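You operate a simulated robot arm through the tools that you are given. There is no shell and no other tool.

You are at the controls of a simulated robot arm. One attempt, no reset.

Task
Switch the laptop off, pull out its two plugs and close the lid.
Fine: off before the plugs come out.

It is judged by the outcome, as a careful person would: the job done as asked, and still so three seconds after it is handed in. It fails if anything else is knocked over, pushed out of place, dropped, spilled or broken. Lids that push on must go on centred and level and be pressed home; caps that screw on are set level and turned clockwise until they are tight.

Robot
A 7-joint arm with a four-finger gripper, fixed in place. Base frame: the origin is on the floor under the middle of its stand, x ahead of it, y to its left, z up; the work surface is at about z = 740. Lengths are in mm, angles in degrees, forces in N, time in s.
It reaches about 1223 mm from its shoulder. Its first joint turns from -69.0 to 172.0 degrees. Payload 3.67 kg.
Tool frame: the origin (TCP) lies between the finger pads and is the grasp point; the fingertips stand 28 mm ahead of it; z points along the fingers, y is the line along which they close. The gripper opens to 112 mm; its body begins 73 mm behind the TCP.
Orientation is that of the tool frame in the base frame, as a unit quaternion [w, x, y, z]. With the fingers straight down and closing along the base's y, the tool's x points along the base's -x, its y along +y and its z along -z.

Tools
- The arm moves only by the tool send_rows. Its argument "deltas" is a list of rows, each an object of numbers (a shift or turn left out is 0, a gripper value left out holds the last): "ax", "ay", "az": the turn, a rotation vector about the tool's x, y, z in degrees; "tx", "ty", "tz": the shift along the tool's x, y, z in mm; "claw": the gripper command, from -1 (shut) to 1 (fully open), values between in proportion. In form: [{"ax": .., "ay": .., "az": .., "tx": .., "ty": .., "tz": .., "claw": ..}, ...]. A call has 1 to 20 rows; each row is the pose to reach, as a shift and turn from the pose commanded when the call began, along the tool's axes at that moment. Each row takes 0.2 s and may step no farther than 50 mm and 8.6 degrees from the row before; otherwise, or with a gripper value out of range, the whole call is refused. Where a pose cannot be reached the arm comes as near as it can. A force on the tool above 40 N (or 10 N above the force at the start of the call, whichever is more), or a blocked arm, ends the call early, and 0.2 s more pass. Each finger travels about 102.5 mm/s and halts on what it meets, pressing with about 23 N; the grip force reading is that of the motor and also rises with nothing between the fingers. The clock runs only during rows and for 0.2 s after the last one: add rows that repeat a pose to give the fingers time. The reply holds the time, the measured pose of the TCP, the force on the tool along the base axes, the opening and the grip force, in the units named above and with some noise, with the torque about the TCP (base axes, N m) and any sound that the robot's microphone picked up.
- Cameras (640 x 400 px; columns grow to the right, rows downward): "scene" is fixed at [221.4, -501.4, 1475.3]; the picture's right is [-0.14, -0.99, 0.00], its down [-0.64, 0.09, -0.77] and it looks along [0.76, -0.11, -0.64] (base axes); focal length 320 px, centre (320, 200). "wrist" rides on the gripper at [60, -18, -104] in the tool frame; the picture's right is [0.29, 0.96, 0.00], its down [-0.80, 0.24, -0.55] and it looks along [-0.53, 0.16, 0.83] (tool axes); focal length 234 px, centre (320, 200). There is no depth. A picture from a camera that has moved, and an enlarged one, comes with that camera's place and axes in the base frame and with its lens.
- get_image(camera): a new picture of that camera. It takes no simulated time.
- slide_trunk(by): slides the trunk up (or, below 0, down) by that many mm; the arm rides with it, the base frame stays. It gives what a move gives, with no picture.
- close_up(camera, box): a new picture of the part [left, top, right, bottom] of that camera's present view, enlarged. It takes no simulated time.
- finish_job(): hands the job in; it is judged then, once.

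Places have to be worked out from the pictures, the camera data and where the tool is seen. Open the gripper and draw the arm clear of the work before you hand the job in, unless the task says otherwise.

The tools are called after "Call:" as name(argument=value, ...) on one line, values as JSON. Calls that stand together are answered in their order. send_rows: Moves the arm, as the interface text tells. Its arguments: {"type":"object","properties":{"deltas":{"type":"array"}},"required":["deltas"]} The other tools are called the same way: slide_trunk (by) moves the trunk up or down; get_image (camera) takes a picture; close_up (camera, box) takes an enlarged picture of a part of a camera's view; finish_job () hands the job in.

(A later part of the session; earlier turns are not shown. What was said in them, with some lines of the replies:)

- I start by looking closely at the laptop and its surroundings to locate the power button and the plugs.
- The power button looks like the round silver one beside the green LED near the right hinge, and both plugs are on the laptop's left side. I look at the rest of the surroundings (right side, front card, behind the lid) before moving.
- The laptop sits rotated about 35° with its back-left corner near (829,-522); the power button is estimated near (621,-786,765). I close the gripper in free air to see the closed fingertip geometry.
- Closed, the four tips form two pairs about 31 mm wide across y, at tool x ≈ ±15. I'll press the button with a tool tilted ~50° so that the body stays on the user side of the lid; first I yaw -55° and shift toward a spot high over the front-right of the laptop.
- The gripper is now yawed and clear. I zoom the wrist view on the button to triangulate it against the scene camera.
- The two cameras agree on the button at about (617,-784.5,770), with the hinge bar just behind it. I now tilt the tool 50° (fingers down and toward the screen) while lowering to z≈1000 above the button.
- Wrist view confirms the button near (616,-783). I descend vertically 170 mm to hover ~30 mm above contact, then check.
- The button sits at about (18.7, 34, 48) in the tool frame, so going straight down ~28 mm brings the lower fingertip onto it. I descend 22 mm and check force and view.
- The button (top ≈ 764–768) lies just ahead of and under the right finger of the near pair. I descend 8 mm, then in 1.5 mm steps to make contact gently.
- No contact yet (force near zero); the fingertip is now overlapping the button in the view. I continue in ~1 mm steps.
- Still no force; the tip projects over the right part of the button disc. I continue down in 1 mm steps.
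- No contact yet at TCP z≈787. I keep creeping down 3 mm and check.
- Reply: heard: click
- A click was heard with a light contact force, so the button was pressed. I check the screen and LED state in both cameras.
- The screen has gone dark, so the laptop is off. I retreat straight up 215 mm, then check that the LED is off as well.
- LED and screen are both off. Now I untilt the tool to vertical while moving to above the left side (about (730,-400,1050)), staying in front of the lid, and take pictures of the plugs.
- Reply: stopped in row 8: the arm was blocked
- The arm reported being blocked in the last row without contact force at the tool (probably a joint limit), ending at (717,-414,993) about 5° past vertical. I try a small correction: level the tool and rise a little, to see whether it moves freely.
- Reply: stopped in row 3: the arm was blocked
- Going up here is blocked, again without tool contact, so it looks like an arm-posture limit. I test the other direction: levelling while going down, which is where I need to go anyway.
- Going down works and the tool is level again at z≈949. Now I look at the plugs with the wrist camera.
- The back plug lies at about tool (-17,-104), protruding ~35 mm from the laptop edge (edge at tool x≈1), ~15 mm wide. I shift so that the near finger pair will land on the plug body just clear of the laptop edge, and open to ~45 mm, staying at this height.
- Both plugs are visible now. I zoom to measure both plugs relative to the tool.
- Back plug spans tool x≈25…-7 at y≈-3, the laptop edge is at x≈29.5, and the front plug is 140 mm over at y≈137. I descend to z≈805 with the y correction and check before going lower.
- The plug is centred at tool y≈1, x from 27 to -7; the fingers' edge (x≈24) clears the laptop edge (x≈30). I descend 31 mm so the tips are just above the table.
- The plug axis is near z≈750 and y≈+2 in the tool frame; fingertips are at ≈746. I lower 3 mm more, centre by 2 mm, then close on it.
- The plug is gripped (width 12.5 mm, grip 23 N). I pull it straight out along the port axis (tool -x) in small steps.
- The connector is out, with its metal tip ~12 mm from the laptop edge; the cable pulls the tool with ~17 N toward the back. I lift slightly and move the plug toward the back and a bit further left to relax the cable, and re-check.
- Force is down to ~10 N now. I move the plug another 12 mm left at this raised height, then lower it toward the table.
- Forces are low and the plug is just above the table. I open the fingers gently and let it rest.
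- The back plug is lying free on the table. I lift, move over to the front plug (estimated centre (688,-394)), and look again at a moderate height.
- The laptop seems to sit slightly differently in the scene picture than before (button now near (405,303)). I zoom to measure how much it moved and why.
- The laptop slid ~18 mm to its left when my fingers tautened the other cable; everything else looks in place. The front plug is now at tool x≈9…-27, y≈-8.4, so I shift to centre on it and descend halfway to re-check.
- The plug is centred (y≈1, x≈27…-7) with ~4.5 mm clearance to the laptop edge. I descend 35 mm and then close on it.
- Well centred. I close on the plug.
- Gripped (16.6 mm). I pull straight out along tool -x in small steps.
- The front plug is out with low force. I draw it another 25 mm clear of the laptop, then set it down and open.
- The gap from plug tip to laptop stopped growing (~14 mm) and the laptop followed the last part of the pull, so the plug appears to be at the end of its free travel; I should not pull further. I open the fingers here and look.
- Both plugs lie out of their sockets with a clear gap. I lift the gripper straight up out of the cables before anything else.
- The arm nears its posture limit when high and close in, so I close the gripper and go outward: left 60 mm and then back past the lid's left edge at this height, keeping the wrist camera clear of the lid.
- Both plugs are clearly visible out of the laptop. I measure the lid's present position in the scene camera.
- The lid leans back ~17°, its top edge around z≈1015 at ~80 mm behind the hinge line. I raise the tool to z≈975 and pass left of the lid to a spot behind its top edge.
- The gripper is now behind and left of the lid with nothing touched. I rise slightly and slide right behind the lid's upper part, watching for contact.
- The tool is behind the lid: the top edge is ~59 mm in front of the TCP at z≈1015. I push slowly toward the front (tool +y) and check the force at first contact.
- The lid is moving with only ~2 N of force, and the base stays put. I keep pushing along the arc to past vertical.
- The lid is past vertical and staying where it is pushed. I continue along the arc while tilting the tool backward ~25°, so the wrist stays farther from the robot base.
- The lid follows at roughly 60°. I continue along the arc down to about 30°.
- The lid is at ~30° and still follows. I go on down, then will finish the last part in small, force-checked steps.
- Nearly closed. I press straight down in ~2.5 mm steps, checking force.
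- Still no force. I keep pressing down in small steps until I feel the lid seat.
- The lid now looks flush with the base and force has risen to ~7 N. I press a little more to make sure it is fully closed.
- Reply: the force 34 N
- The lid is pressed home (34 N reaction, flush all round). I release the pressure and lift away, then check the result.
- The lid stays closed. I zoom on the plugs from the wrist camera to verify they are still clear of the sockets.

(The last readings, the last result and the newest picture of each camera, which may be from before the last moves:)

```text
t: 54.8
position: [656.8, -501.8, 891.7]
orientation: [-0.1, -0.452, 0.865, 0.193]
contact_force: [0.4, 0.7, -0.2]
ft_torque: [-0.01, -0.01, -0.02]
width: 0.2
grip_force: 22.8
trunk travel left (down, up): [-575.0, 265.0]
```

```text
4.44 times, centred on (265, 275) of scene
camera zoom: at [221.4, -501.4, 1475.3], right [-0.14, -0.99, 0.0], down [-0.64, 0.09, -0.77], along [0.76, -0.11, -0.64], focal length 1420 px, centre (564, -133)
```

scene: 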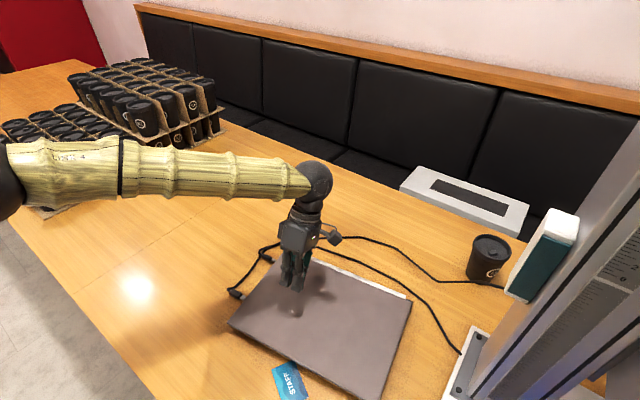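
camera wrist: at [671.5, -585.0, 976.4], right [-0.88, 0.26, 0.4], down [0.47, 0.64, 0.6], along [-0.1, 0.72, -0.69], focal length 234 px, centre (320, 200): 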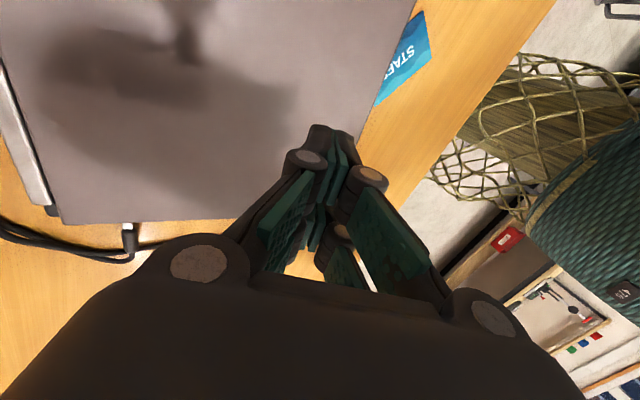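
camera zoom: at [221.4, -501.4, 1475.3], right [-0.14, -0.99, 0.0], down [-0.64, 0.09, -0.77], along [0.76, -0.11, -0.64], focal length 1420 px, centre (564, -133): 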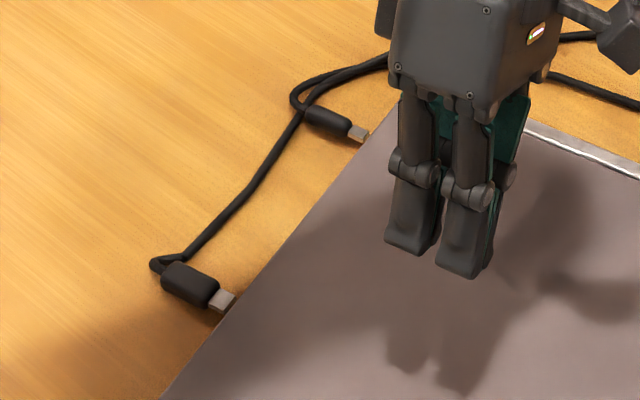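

The plug bodies stand ~26 mm off the laptop side (metal tips ~14 mm clear), so both are out. The laptop itself was dragged ~38 mm to its left during the pulls; I'll gently nudge it back. First I untilt and move above the free strip on its left side, between the two plugs.

Call:
send_rows(deltas=[{"ax": 5, "tx": -31, "ty": -7, "tz": -1, "claw": -1}, {"ax": 10, "tx": -62, "ty": -14, "tz": -2}, {"ax": 15, "tx": -93, "ty": -21, "tz": -3}, {"ax": 20, "tx": -124, "ty": -28, "tz": -4}, {"ax": 25, "tx": -154.3, "ty": -35.2, "tz": -5.4}, {"ax": 25, "tx": -154.3, "ty": -35.2, "tz": -5.4}])

Call:
get_image(camera="wrist")

Call:
get_image(camera="scene")

```text
t: 56.2
position: [769.5, -394.2, 879.9]
orientation: [0.001, -0.462, 0.887, -0.001]
contact_force: [-0.2, -0.5, -0.6]
ft_torque: [0.0, 0.03, -0.03]
width: 0.1
grip_force: 23.1
trunk travel left (down, up): [-575.0, 265.0]
```

```text
taken
camera wrist: at [749.3, -453.4, 982.4], right [-0.95, 0.31, 0.0], down [0.26, 0.79, 0.55], along [0.17, 0.53, -0.83], focal length 234 px, centre (320, 200)
```

wrist: 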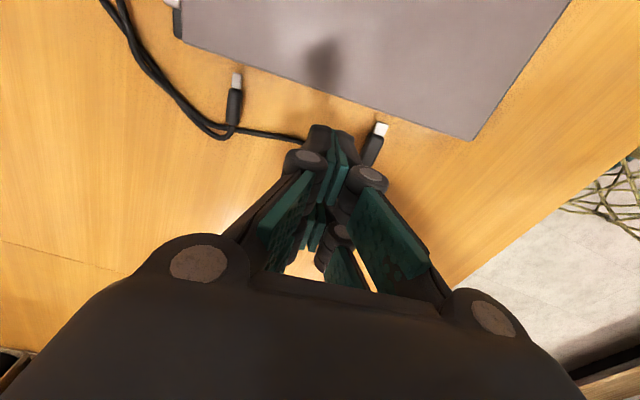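

```text
taken
```

scene: 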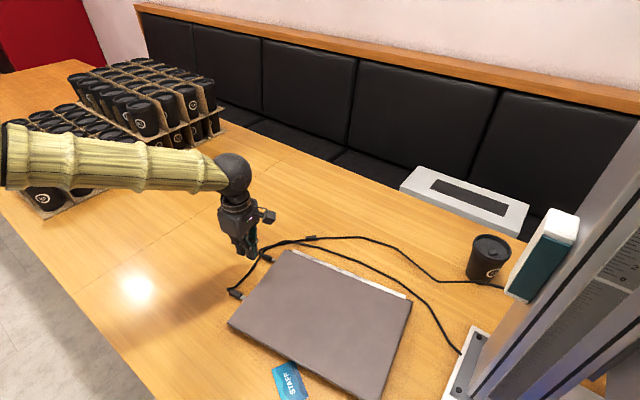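

Call:
close_up(camera="wrist", box=[170, 50, 490, 250])

```text
2.00 times, centred on (330, 150) of wrist
camera zoom: at [749.3, -453.4, 982.4], right [-0.95, 0.31, 0.0], down [0.26, 0.79, 0.55], along [0.17, 0.53, -0.83], focal length 468 px, centre (300, 300)
```

zoom: 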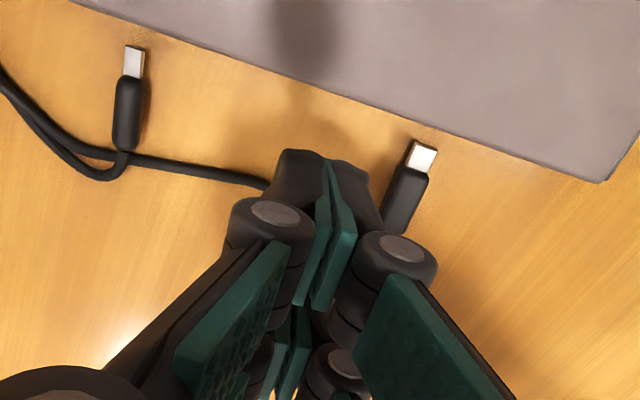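

The front plug's cable runs only ~58 mm from the laptop edge, so the fingers' long side would brush it. I rotate the tool 90° about its axis at this height so that the narrow side fits in the free strip.

Call:
send_rows(deltas=[{"az": 8.2, "claw": -1}, {"az": 16.4}, {"az": 24.6}, {"az": 32.8}, {"az": 41}, {"az": 49.2}, {"az": 57.4}, {"az": 65.6}, {"az": 73.8}, {"az": 82}, {"az": 90}, {"az": 90}])

Call:
get_image(camera="wrist")

Call:
get_image(camera="scene")

```text
t: 58.8
position: [771.1, -395.9, 883.5]
orientation: [0.001, 0.301, 0.954, -0.001]
contact_force: [0.1, 0.0, 0.2]
ft_torque: [0.02, -0.03, -0.03]
width: 0.0
grip_force: 22.7
trunk travel left (down, up): [-575.0, 265.0]
```

```text
taken
camera wrist: at [711.7, -376.5, 985.3], right [0.31, 0.95, 0.0], down [0.79, -0.26, 0.56], along [0.53, -0.17, -0.83], focal length 234 px, centre (320, 200)
```

wrist: 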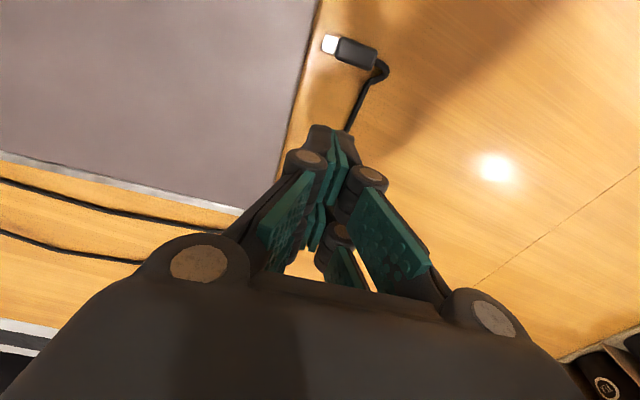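

```text
taken
```

scene: 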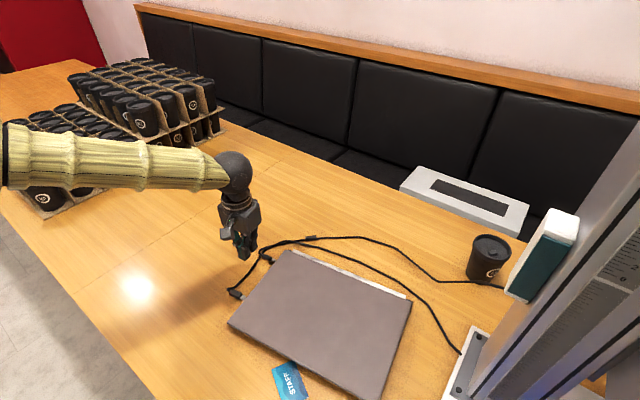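

The rotation worked. I zoom to measure the gap to the laptop side in this orientation.

Call:
close_up(camera="wrist", box=[200, 0, 440, 150])

```text
2.67 times, centred on (320, 75) of wrist
camera zoom: at [711.7, -376.5, 985.3], right [0.31, 0.95, 0.0], down [0.79, -0.26, 0.56], along [0.53, -0.17, -0.83], focal length 624 px, centre (320, 533)
```

zoom: 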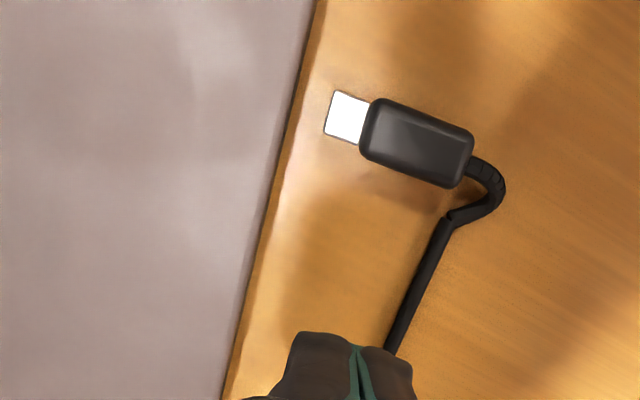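

The edge is ~27 mm to the right of the TCP and the cable ~30 mm to the left, so the closed fingers (±15 mm) fit. I descend to just above the table between the plugs.

Call:
send_rows(deltas=[{"tz": 30, "claw": -1}, {"tz": 60}, {"tz": 85}, {"tz": 98}, {"tz": 105}, {"tz": 105}])

Call:
get_image(camera="wrist")

Call:
close_up(camera="scene", box=[210, 210, 350, 330])

```text
t: 60.2
position: [771.9, -397.3, 777.4]
orientation: [0.002, 0.299, 0.954, 0.0]
contact_force: [0.3, 0.4, 0.1]
ft_torque: [-0.04, -0.02, -0.01]
width: 0.1
grip_force: 23.1
trunk travel left (down, up): [-575.0, 265.0]
```

```text
taken
camera wrist: at [711.2, -376.9, 880.5], right [0.31, 0.95, 0.0], down [0.79, -0.26, 0.56], along [0.53, -0.17, -0.83], focal length 234 px, centre (320, 200)
```

wrist: 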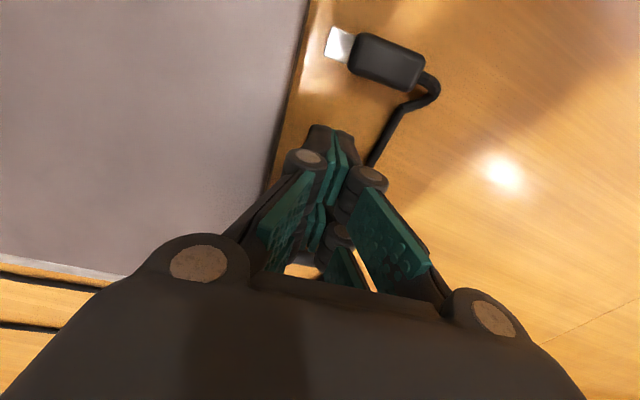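

```text
3.33 times, centred on (280, 270) of scene
camera zoom: at [221.4, -501.4, 1475.3], right [-0.14, -0.99, 0.0], down [-0.64, 0.09, -0.77], along [0.76, -0.11, -0.64], focal length 1065 px, centre (453, -33)
```

zoom: 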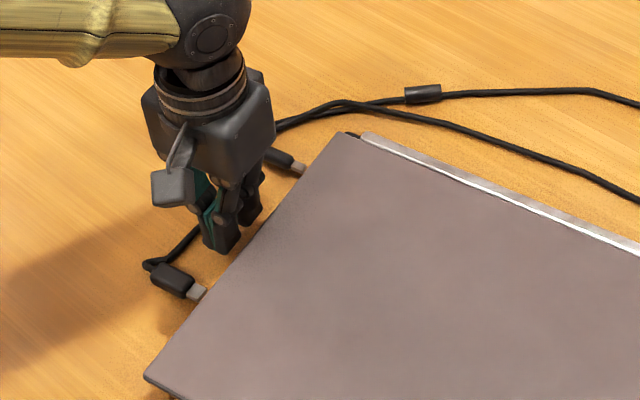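

The fingers stand in the free strip with no contact. I push gently toward the laptop's right (tool -y) in 3 mm steps and check.

Call:
send_rows(deltas=[{"ty": -4, "claw": -1}, {"ty": -8}, {"ty": -11}, {"ty": -14}, {"ty": -17}, {"ty": -20}, {"ty": -23}])

Call:
get_image(camera="wrist")

Call:
get_image(camera="scene")

```text
t: 61.8
position: [757.4, -415.0, 781.4]
orientation: [0.002, 0.3, 0.954, 0.0]
contact_force: [12.7, 16.6, 23.1]
ft_torque: [0.08, 0.27, -0.19]
width: 0.1
grip_force: 23.1
trunk travel left (down, up): [-575.0, 265.0]
```

```text
taken
camera wrist: at [697.9, -394.3, 883.1], right [0.31, 0.95, 0.0], down [0.79, -0.26, 0.56], along [0.53, -0.18, -0.83], focal length 234 px, centre (320, 200)
```

wrist: 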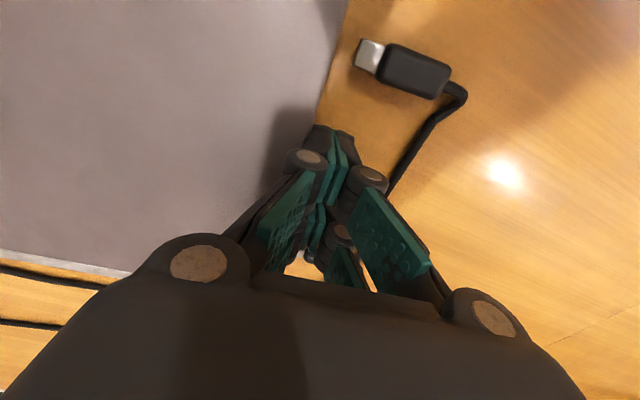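

```text
taken
```

scene: 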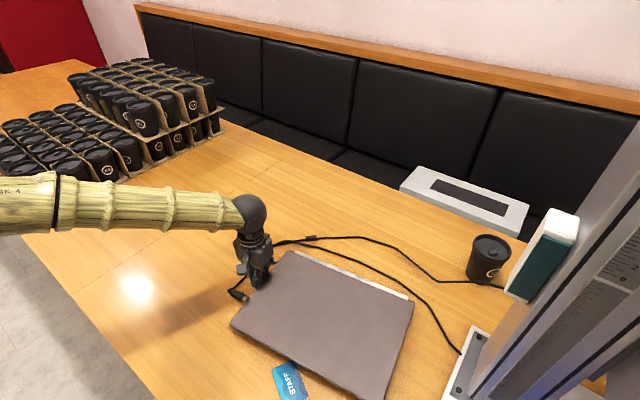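

The laptop is moving back (edge from L≈90 to ≈82), but the tool is being pushed up with ~23 N, so I relieve that by raising the commanded height 7 mm and backing off slightly before continuing.

Call:
send_rows(deltas=[{"ty": 3, "tz": -3, "claw": -1}, {"ty": 5, "tz": -7}, {"ty": 5, "tz": -7}])

Call:
close_up(camera="scene", box=[210, 210, 350, 330])

```text
t: 62.6
position: [759.8, -412.6, 783.6]
orientation: [0.001, 0.3, 0.954, 0.0]
contact_force: [0.1, -0.1, 0.4]
ft_torque: [0.02, 0.03, 0.01]
width: 0.0
grip_force: 23.1
trunk travel left (down, up): [-575.0, 265.0]
```

```text
3.33 times, centred on (280, 270) of scene
camera zoom: at [221.4, -501.4, 1475.3], right [-0.14, -0.99, 0.0], down [-0.64, 0.09, -0.77], along [0.76, -0.11, -0.64], focal length 1065 px, centre (453, -33)
```

zoom: 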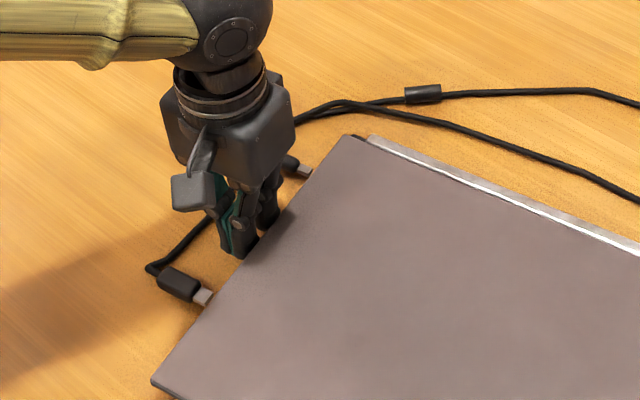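

Force is back to zero and the lid is still closed. I push again at this slightly higher level, in small steps.

Call:
send_rows(deltas=[{"ty": -3, "claw": -1}, {"ty": -6}, {"ty": -9}, {"ty": -12}, {"ty": -15}])

Call:
close_up(camera="scene", box=[210, 210, 350, 330])

Call:
get_image(camera="wrist")

```text
t: 63.8
position: [750.8, -424.0, 783.1]
orientation: [0.0, 0.3, 0.954, 0.0]
contact_force: [3.3, 5.5, 0.6]
ft_torque: [0.1, -0.08, -0.18]
width: 0.2
grip_force: 23.3
trunk travel left (down, up): [-575.0, 265.0]
```

```text
3.33 times, centred on (280, 270) of scene
camera zoom: at [221.4, -501.4, 1475.3], right [-0.14, -0.99, 0.0], down [-0.64, 0.09, -0.77], along [0.76, -0.11, -0.64], focal length 1065 px, centre (453, -33)
```

zoom: 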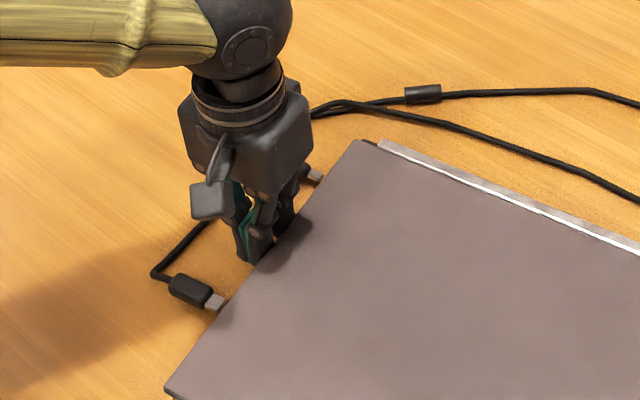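

```text
taken
camera wrist: at [692.2, -404.6, 885.9], right [0.31, 0.95, 0.0], down [0.79, -0.26, 0.55], along [0.53, -0.17, -0.83], focal length 234 px, centre (320, 200)
```

wrist: 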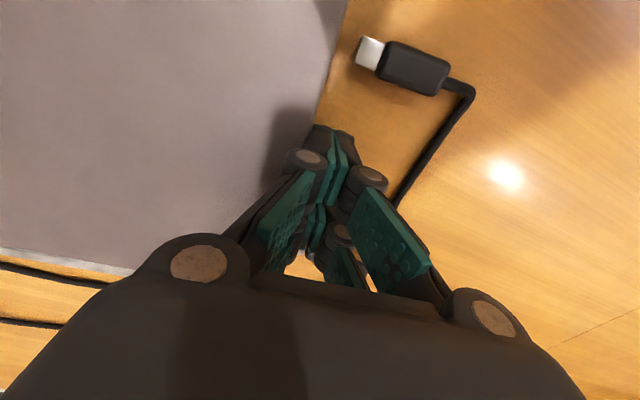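

It now slides with only ~6 N; it has come back ~19 mm. I push ~16 mm further.

Call:
send_rows(deltas=[{"ty": -3.2, "claw": -1}, {"ty": -6.4}, {"ty": -9.6}, {"ty": -12.8}, {"ty": -16}])

Call:
get_image(camera="scene")

Call:
get_image(camera="wrist")

```text
t: 65.0
position: [743.5, -436.0, 783.2]
orientation: [0.001, 0.299, 0.954, -0.001]
contact_force: [6.6, 10.6, 3.1]
ft_torque: [0.1, -0.04, -0.24]
width: 0.0
grip_force: 23.5
trunk travel left (down, up): [-575.0, 265.0]
```

```text
taken
```

scene: 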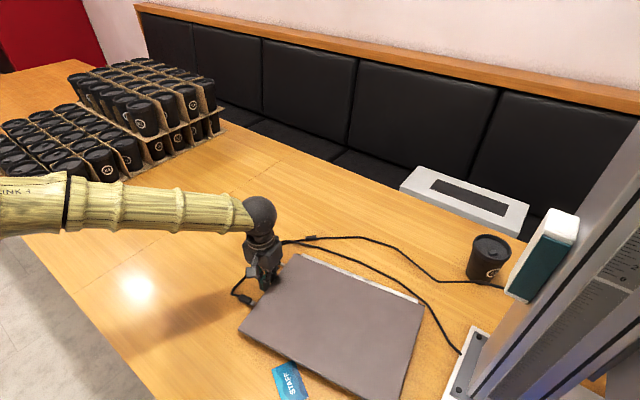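

```text
taken
camera wrist: at [684.5, -416.1, 886.1], right [0.31, 0.95, 0.0], down [0.79, -0.26, 0.56], along [0.53, -0.17, -0.83], focal length 234 px, centre (320, 200)
```

wrist: 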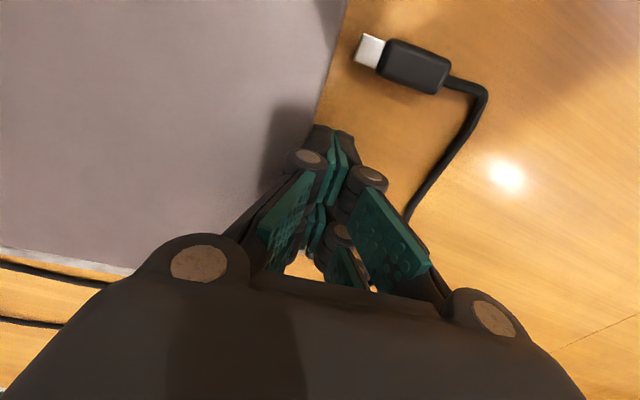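

The laptop is back within about 5 mm of where it stood, and the plugs still have their gap. I back the fingers off and lift straight up.

Call:
send_rows(deltas=[{"ty": 5, "claw": -1}, {"ty": 10}, {"ty": 10, "tz": -30}, {"ty": 10, "tz": -65}, {"ty": 10, "tz": -95}])

Call:
get_image(camera="wrist")

Call:
get_image(camera="scene")

```text
t: 66.2
position: [750.1, -427.1, 881.1]
orientation: [0.001, 0.299, 0.954, -0.001]
contact_force: [0.3, 0.2, 0.3]
ft_torque: [0.03, -0.01, 0.0]
width: 0.3
grip_force: 23.1
trunk travel left (down, up): [-575.0, 265.0]
```

```text
taken
camera wrist: at [690.8, -407.5, 982.8], right [0.31, 0.95, 0.0], down [0.79, -0.26, 0.56], along [0.53, -0.17, -0.83], focal length 234 px, centre (320, 200)
```

wrist: 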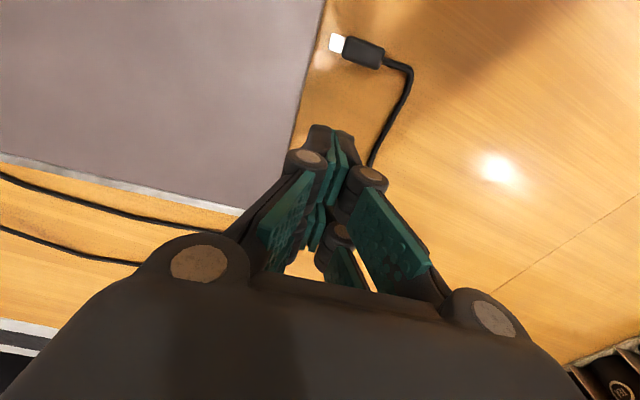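

```text
taken
```

scene: 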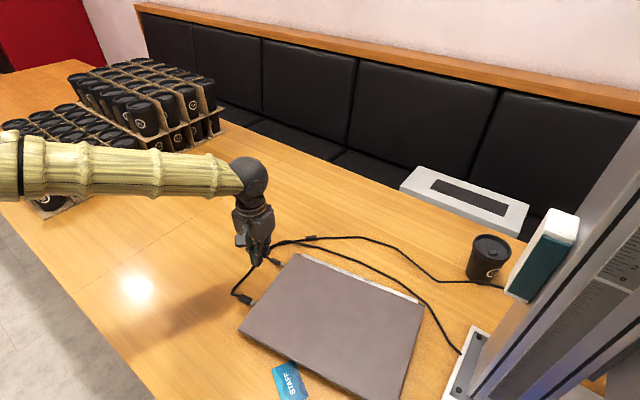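

Everything looks right. I draw the arm away to the left, clear of the laptop and cables, and open the gripper there.

Call:
send_rows(deltas=[{"ty": 40, "tz": -10, "claw": -1}, {"ty": 80, "tz": -20}, {"ty": 120, "tz": -30}, {"ty": 160, "tz": -40}, {"ty": 200, "tz": -50}, {"ty": 200, "tz": -50, "claw": 0.5}, {"ty": 200, "tz": -50, "claw": 0.5}, {"ty": 200, "tz": -50, "claw": 0.5}])

Call:
get_image(camera="scene")

Call:
close_up(camera="scene", box=[215, 220, 445, 400])

Call:
get_image(camera="wrist")

```text
t: 68.0
position: [853.9, -292.9, 920.0]
orientation: [0.004, 0.291, 0.957, 0.01]
contact_force: [-0.5, -0.8, -0.9]
ft_torque: [0.03, -0.05, -0.01]
width: 84.0
grip_force: 0.1
out of reach, approached as far as the arm can: row 4, 5, 6, 7, 8
trunk travel left (down, up): [-575.0, 265.0]
```

```text
taken
```

scene: 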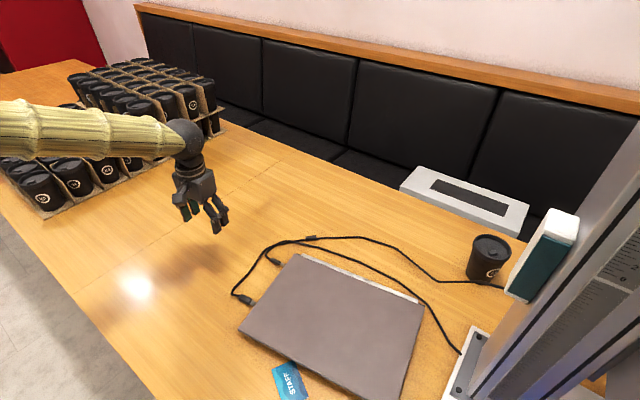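

```text
2.22 times, centred on (330, 310) of scene
camera zoom: at [221.4, -501.4, 1475.3], right [-0.14, -0.99, 0.0], down [-0.64, 0.09, -0.77], along [0.76, -0.11, -0.64], focal length 710 px, centre (298, -44)
```

zoom: 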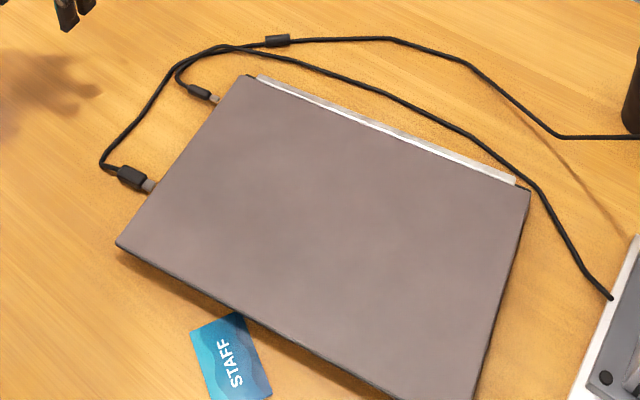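

```text
taken
camera wrist: at [793.4, -276.2, 1022.5], right [0.29, 0.96, 0.02], down [0.79, -0.25, 0.56], along [0.54, -0.15, -0.83], focal length 234 px, centre (320, 200)
```

wrist: 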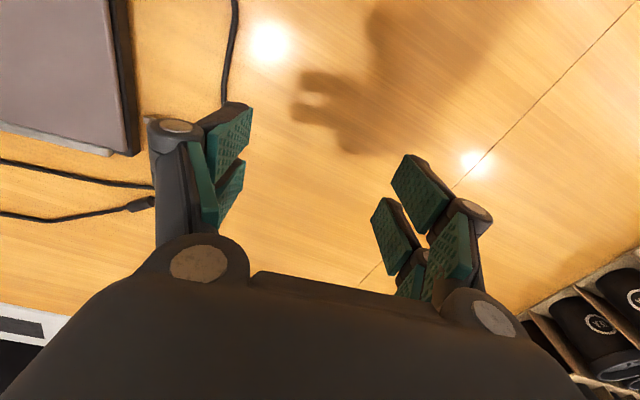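

Call:
close_up(camera="scene", box=[225, 245, 305, 315])

Call:
close_up(camera="scene", box=[400, 200, 520, 320])

Call:
close_up(camera="wrist", box=[0, 0, 260, 160])

```text
5.71 times, centred on (265, 280) of scene
camera zoom: at [221.4, -501.4, 1475.3], right [-0.14, -0.99, 0.0], down [-0.64, 0.09, -0.77], along [0.76, -0.11, -0.64], focal length 1826 px, centre (634, -257)
```

zoom: 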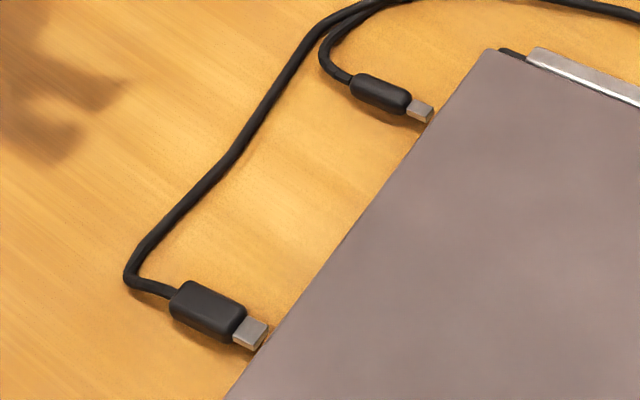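

```text
3.33 times, centred on (460, 260) of scene
camera zoom: at [221.4, -501.4, 1475.3], right [-0.14, -0.99, 0.0], down [-0.64, 0.09, -0.77], along [0.76, -0.11, -0.64], focal length 1065 px, centre (-147, 0)
```

zoom: 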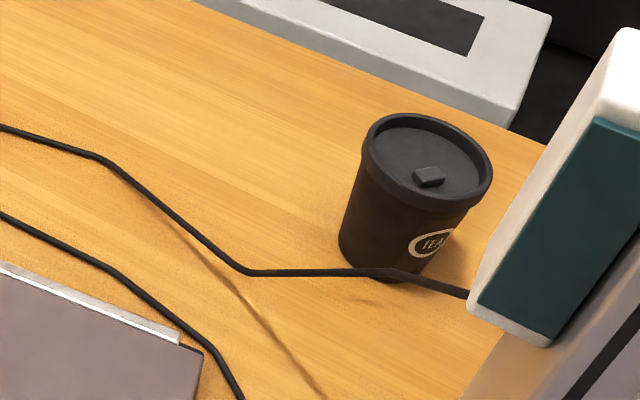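

```text
2.46 times, centred on (130, 80) of wrist
camera zoom: at [793.4, -276.2, 1022.5], right [0.29, 0.96, 0.02], down [0.79, -0.25, 0.56], along [0.54, -0.15, -0.83], focal length 576 px, centre (788, 495)
```

zoom: 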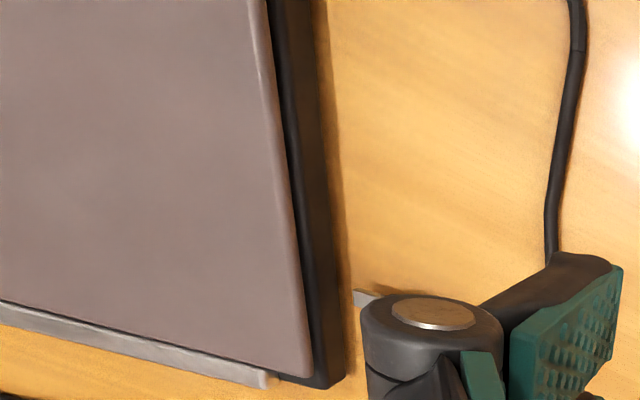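

Final check: screen and LED went off before unplugging, both plug tips are fully out with a ~10 mm gap to the laptop side, the lid is flush, the card, cup and other items are unmoved, and the gripper is open and clear. I hand the job in.

Call:
finish_job()

```text
The job is handed in.
```

The laptop is off, both plugs are out and the lid is closed. I've handed the job in; no verdict has come back.

- **Power:** one press of the silver button gave a click. The screen and green LED went dark before I touched either plug.
- **Plugs:** both metal tips are fully out, about 10 mm clear of the laptop side. That is as far as they came free; pulling harder only dragged the laptop along.
- **Lid:** pushed shut from behind and pressed until it sat flush; it stayed closed after I let go.
- **Laptop position:** pulling the plugs dragged the laptop about 38 mm to its left. I pushed it back after closing the lid, and it now sits about 5 mm from its original spot.
- **Surroundings:** the staff card is where it was, and the cup, box and cup trays look undisturbed. The gripper is open and clear on the left.
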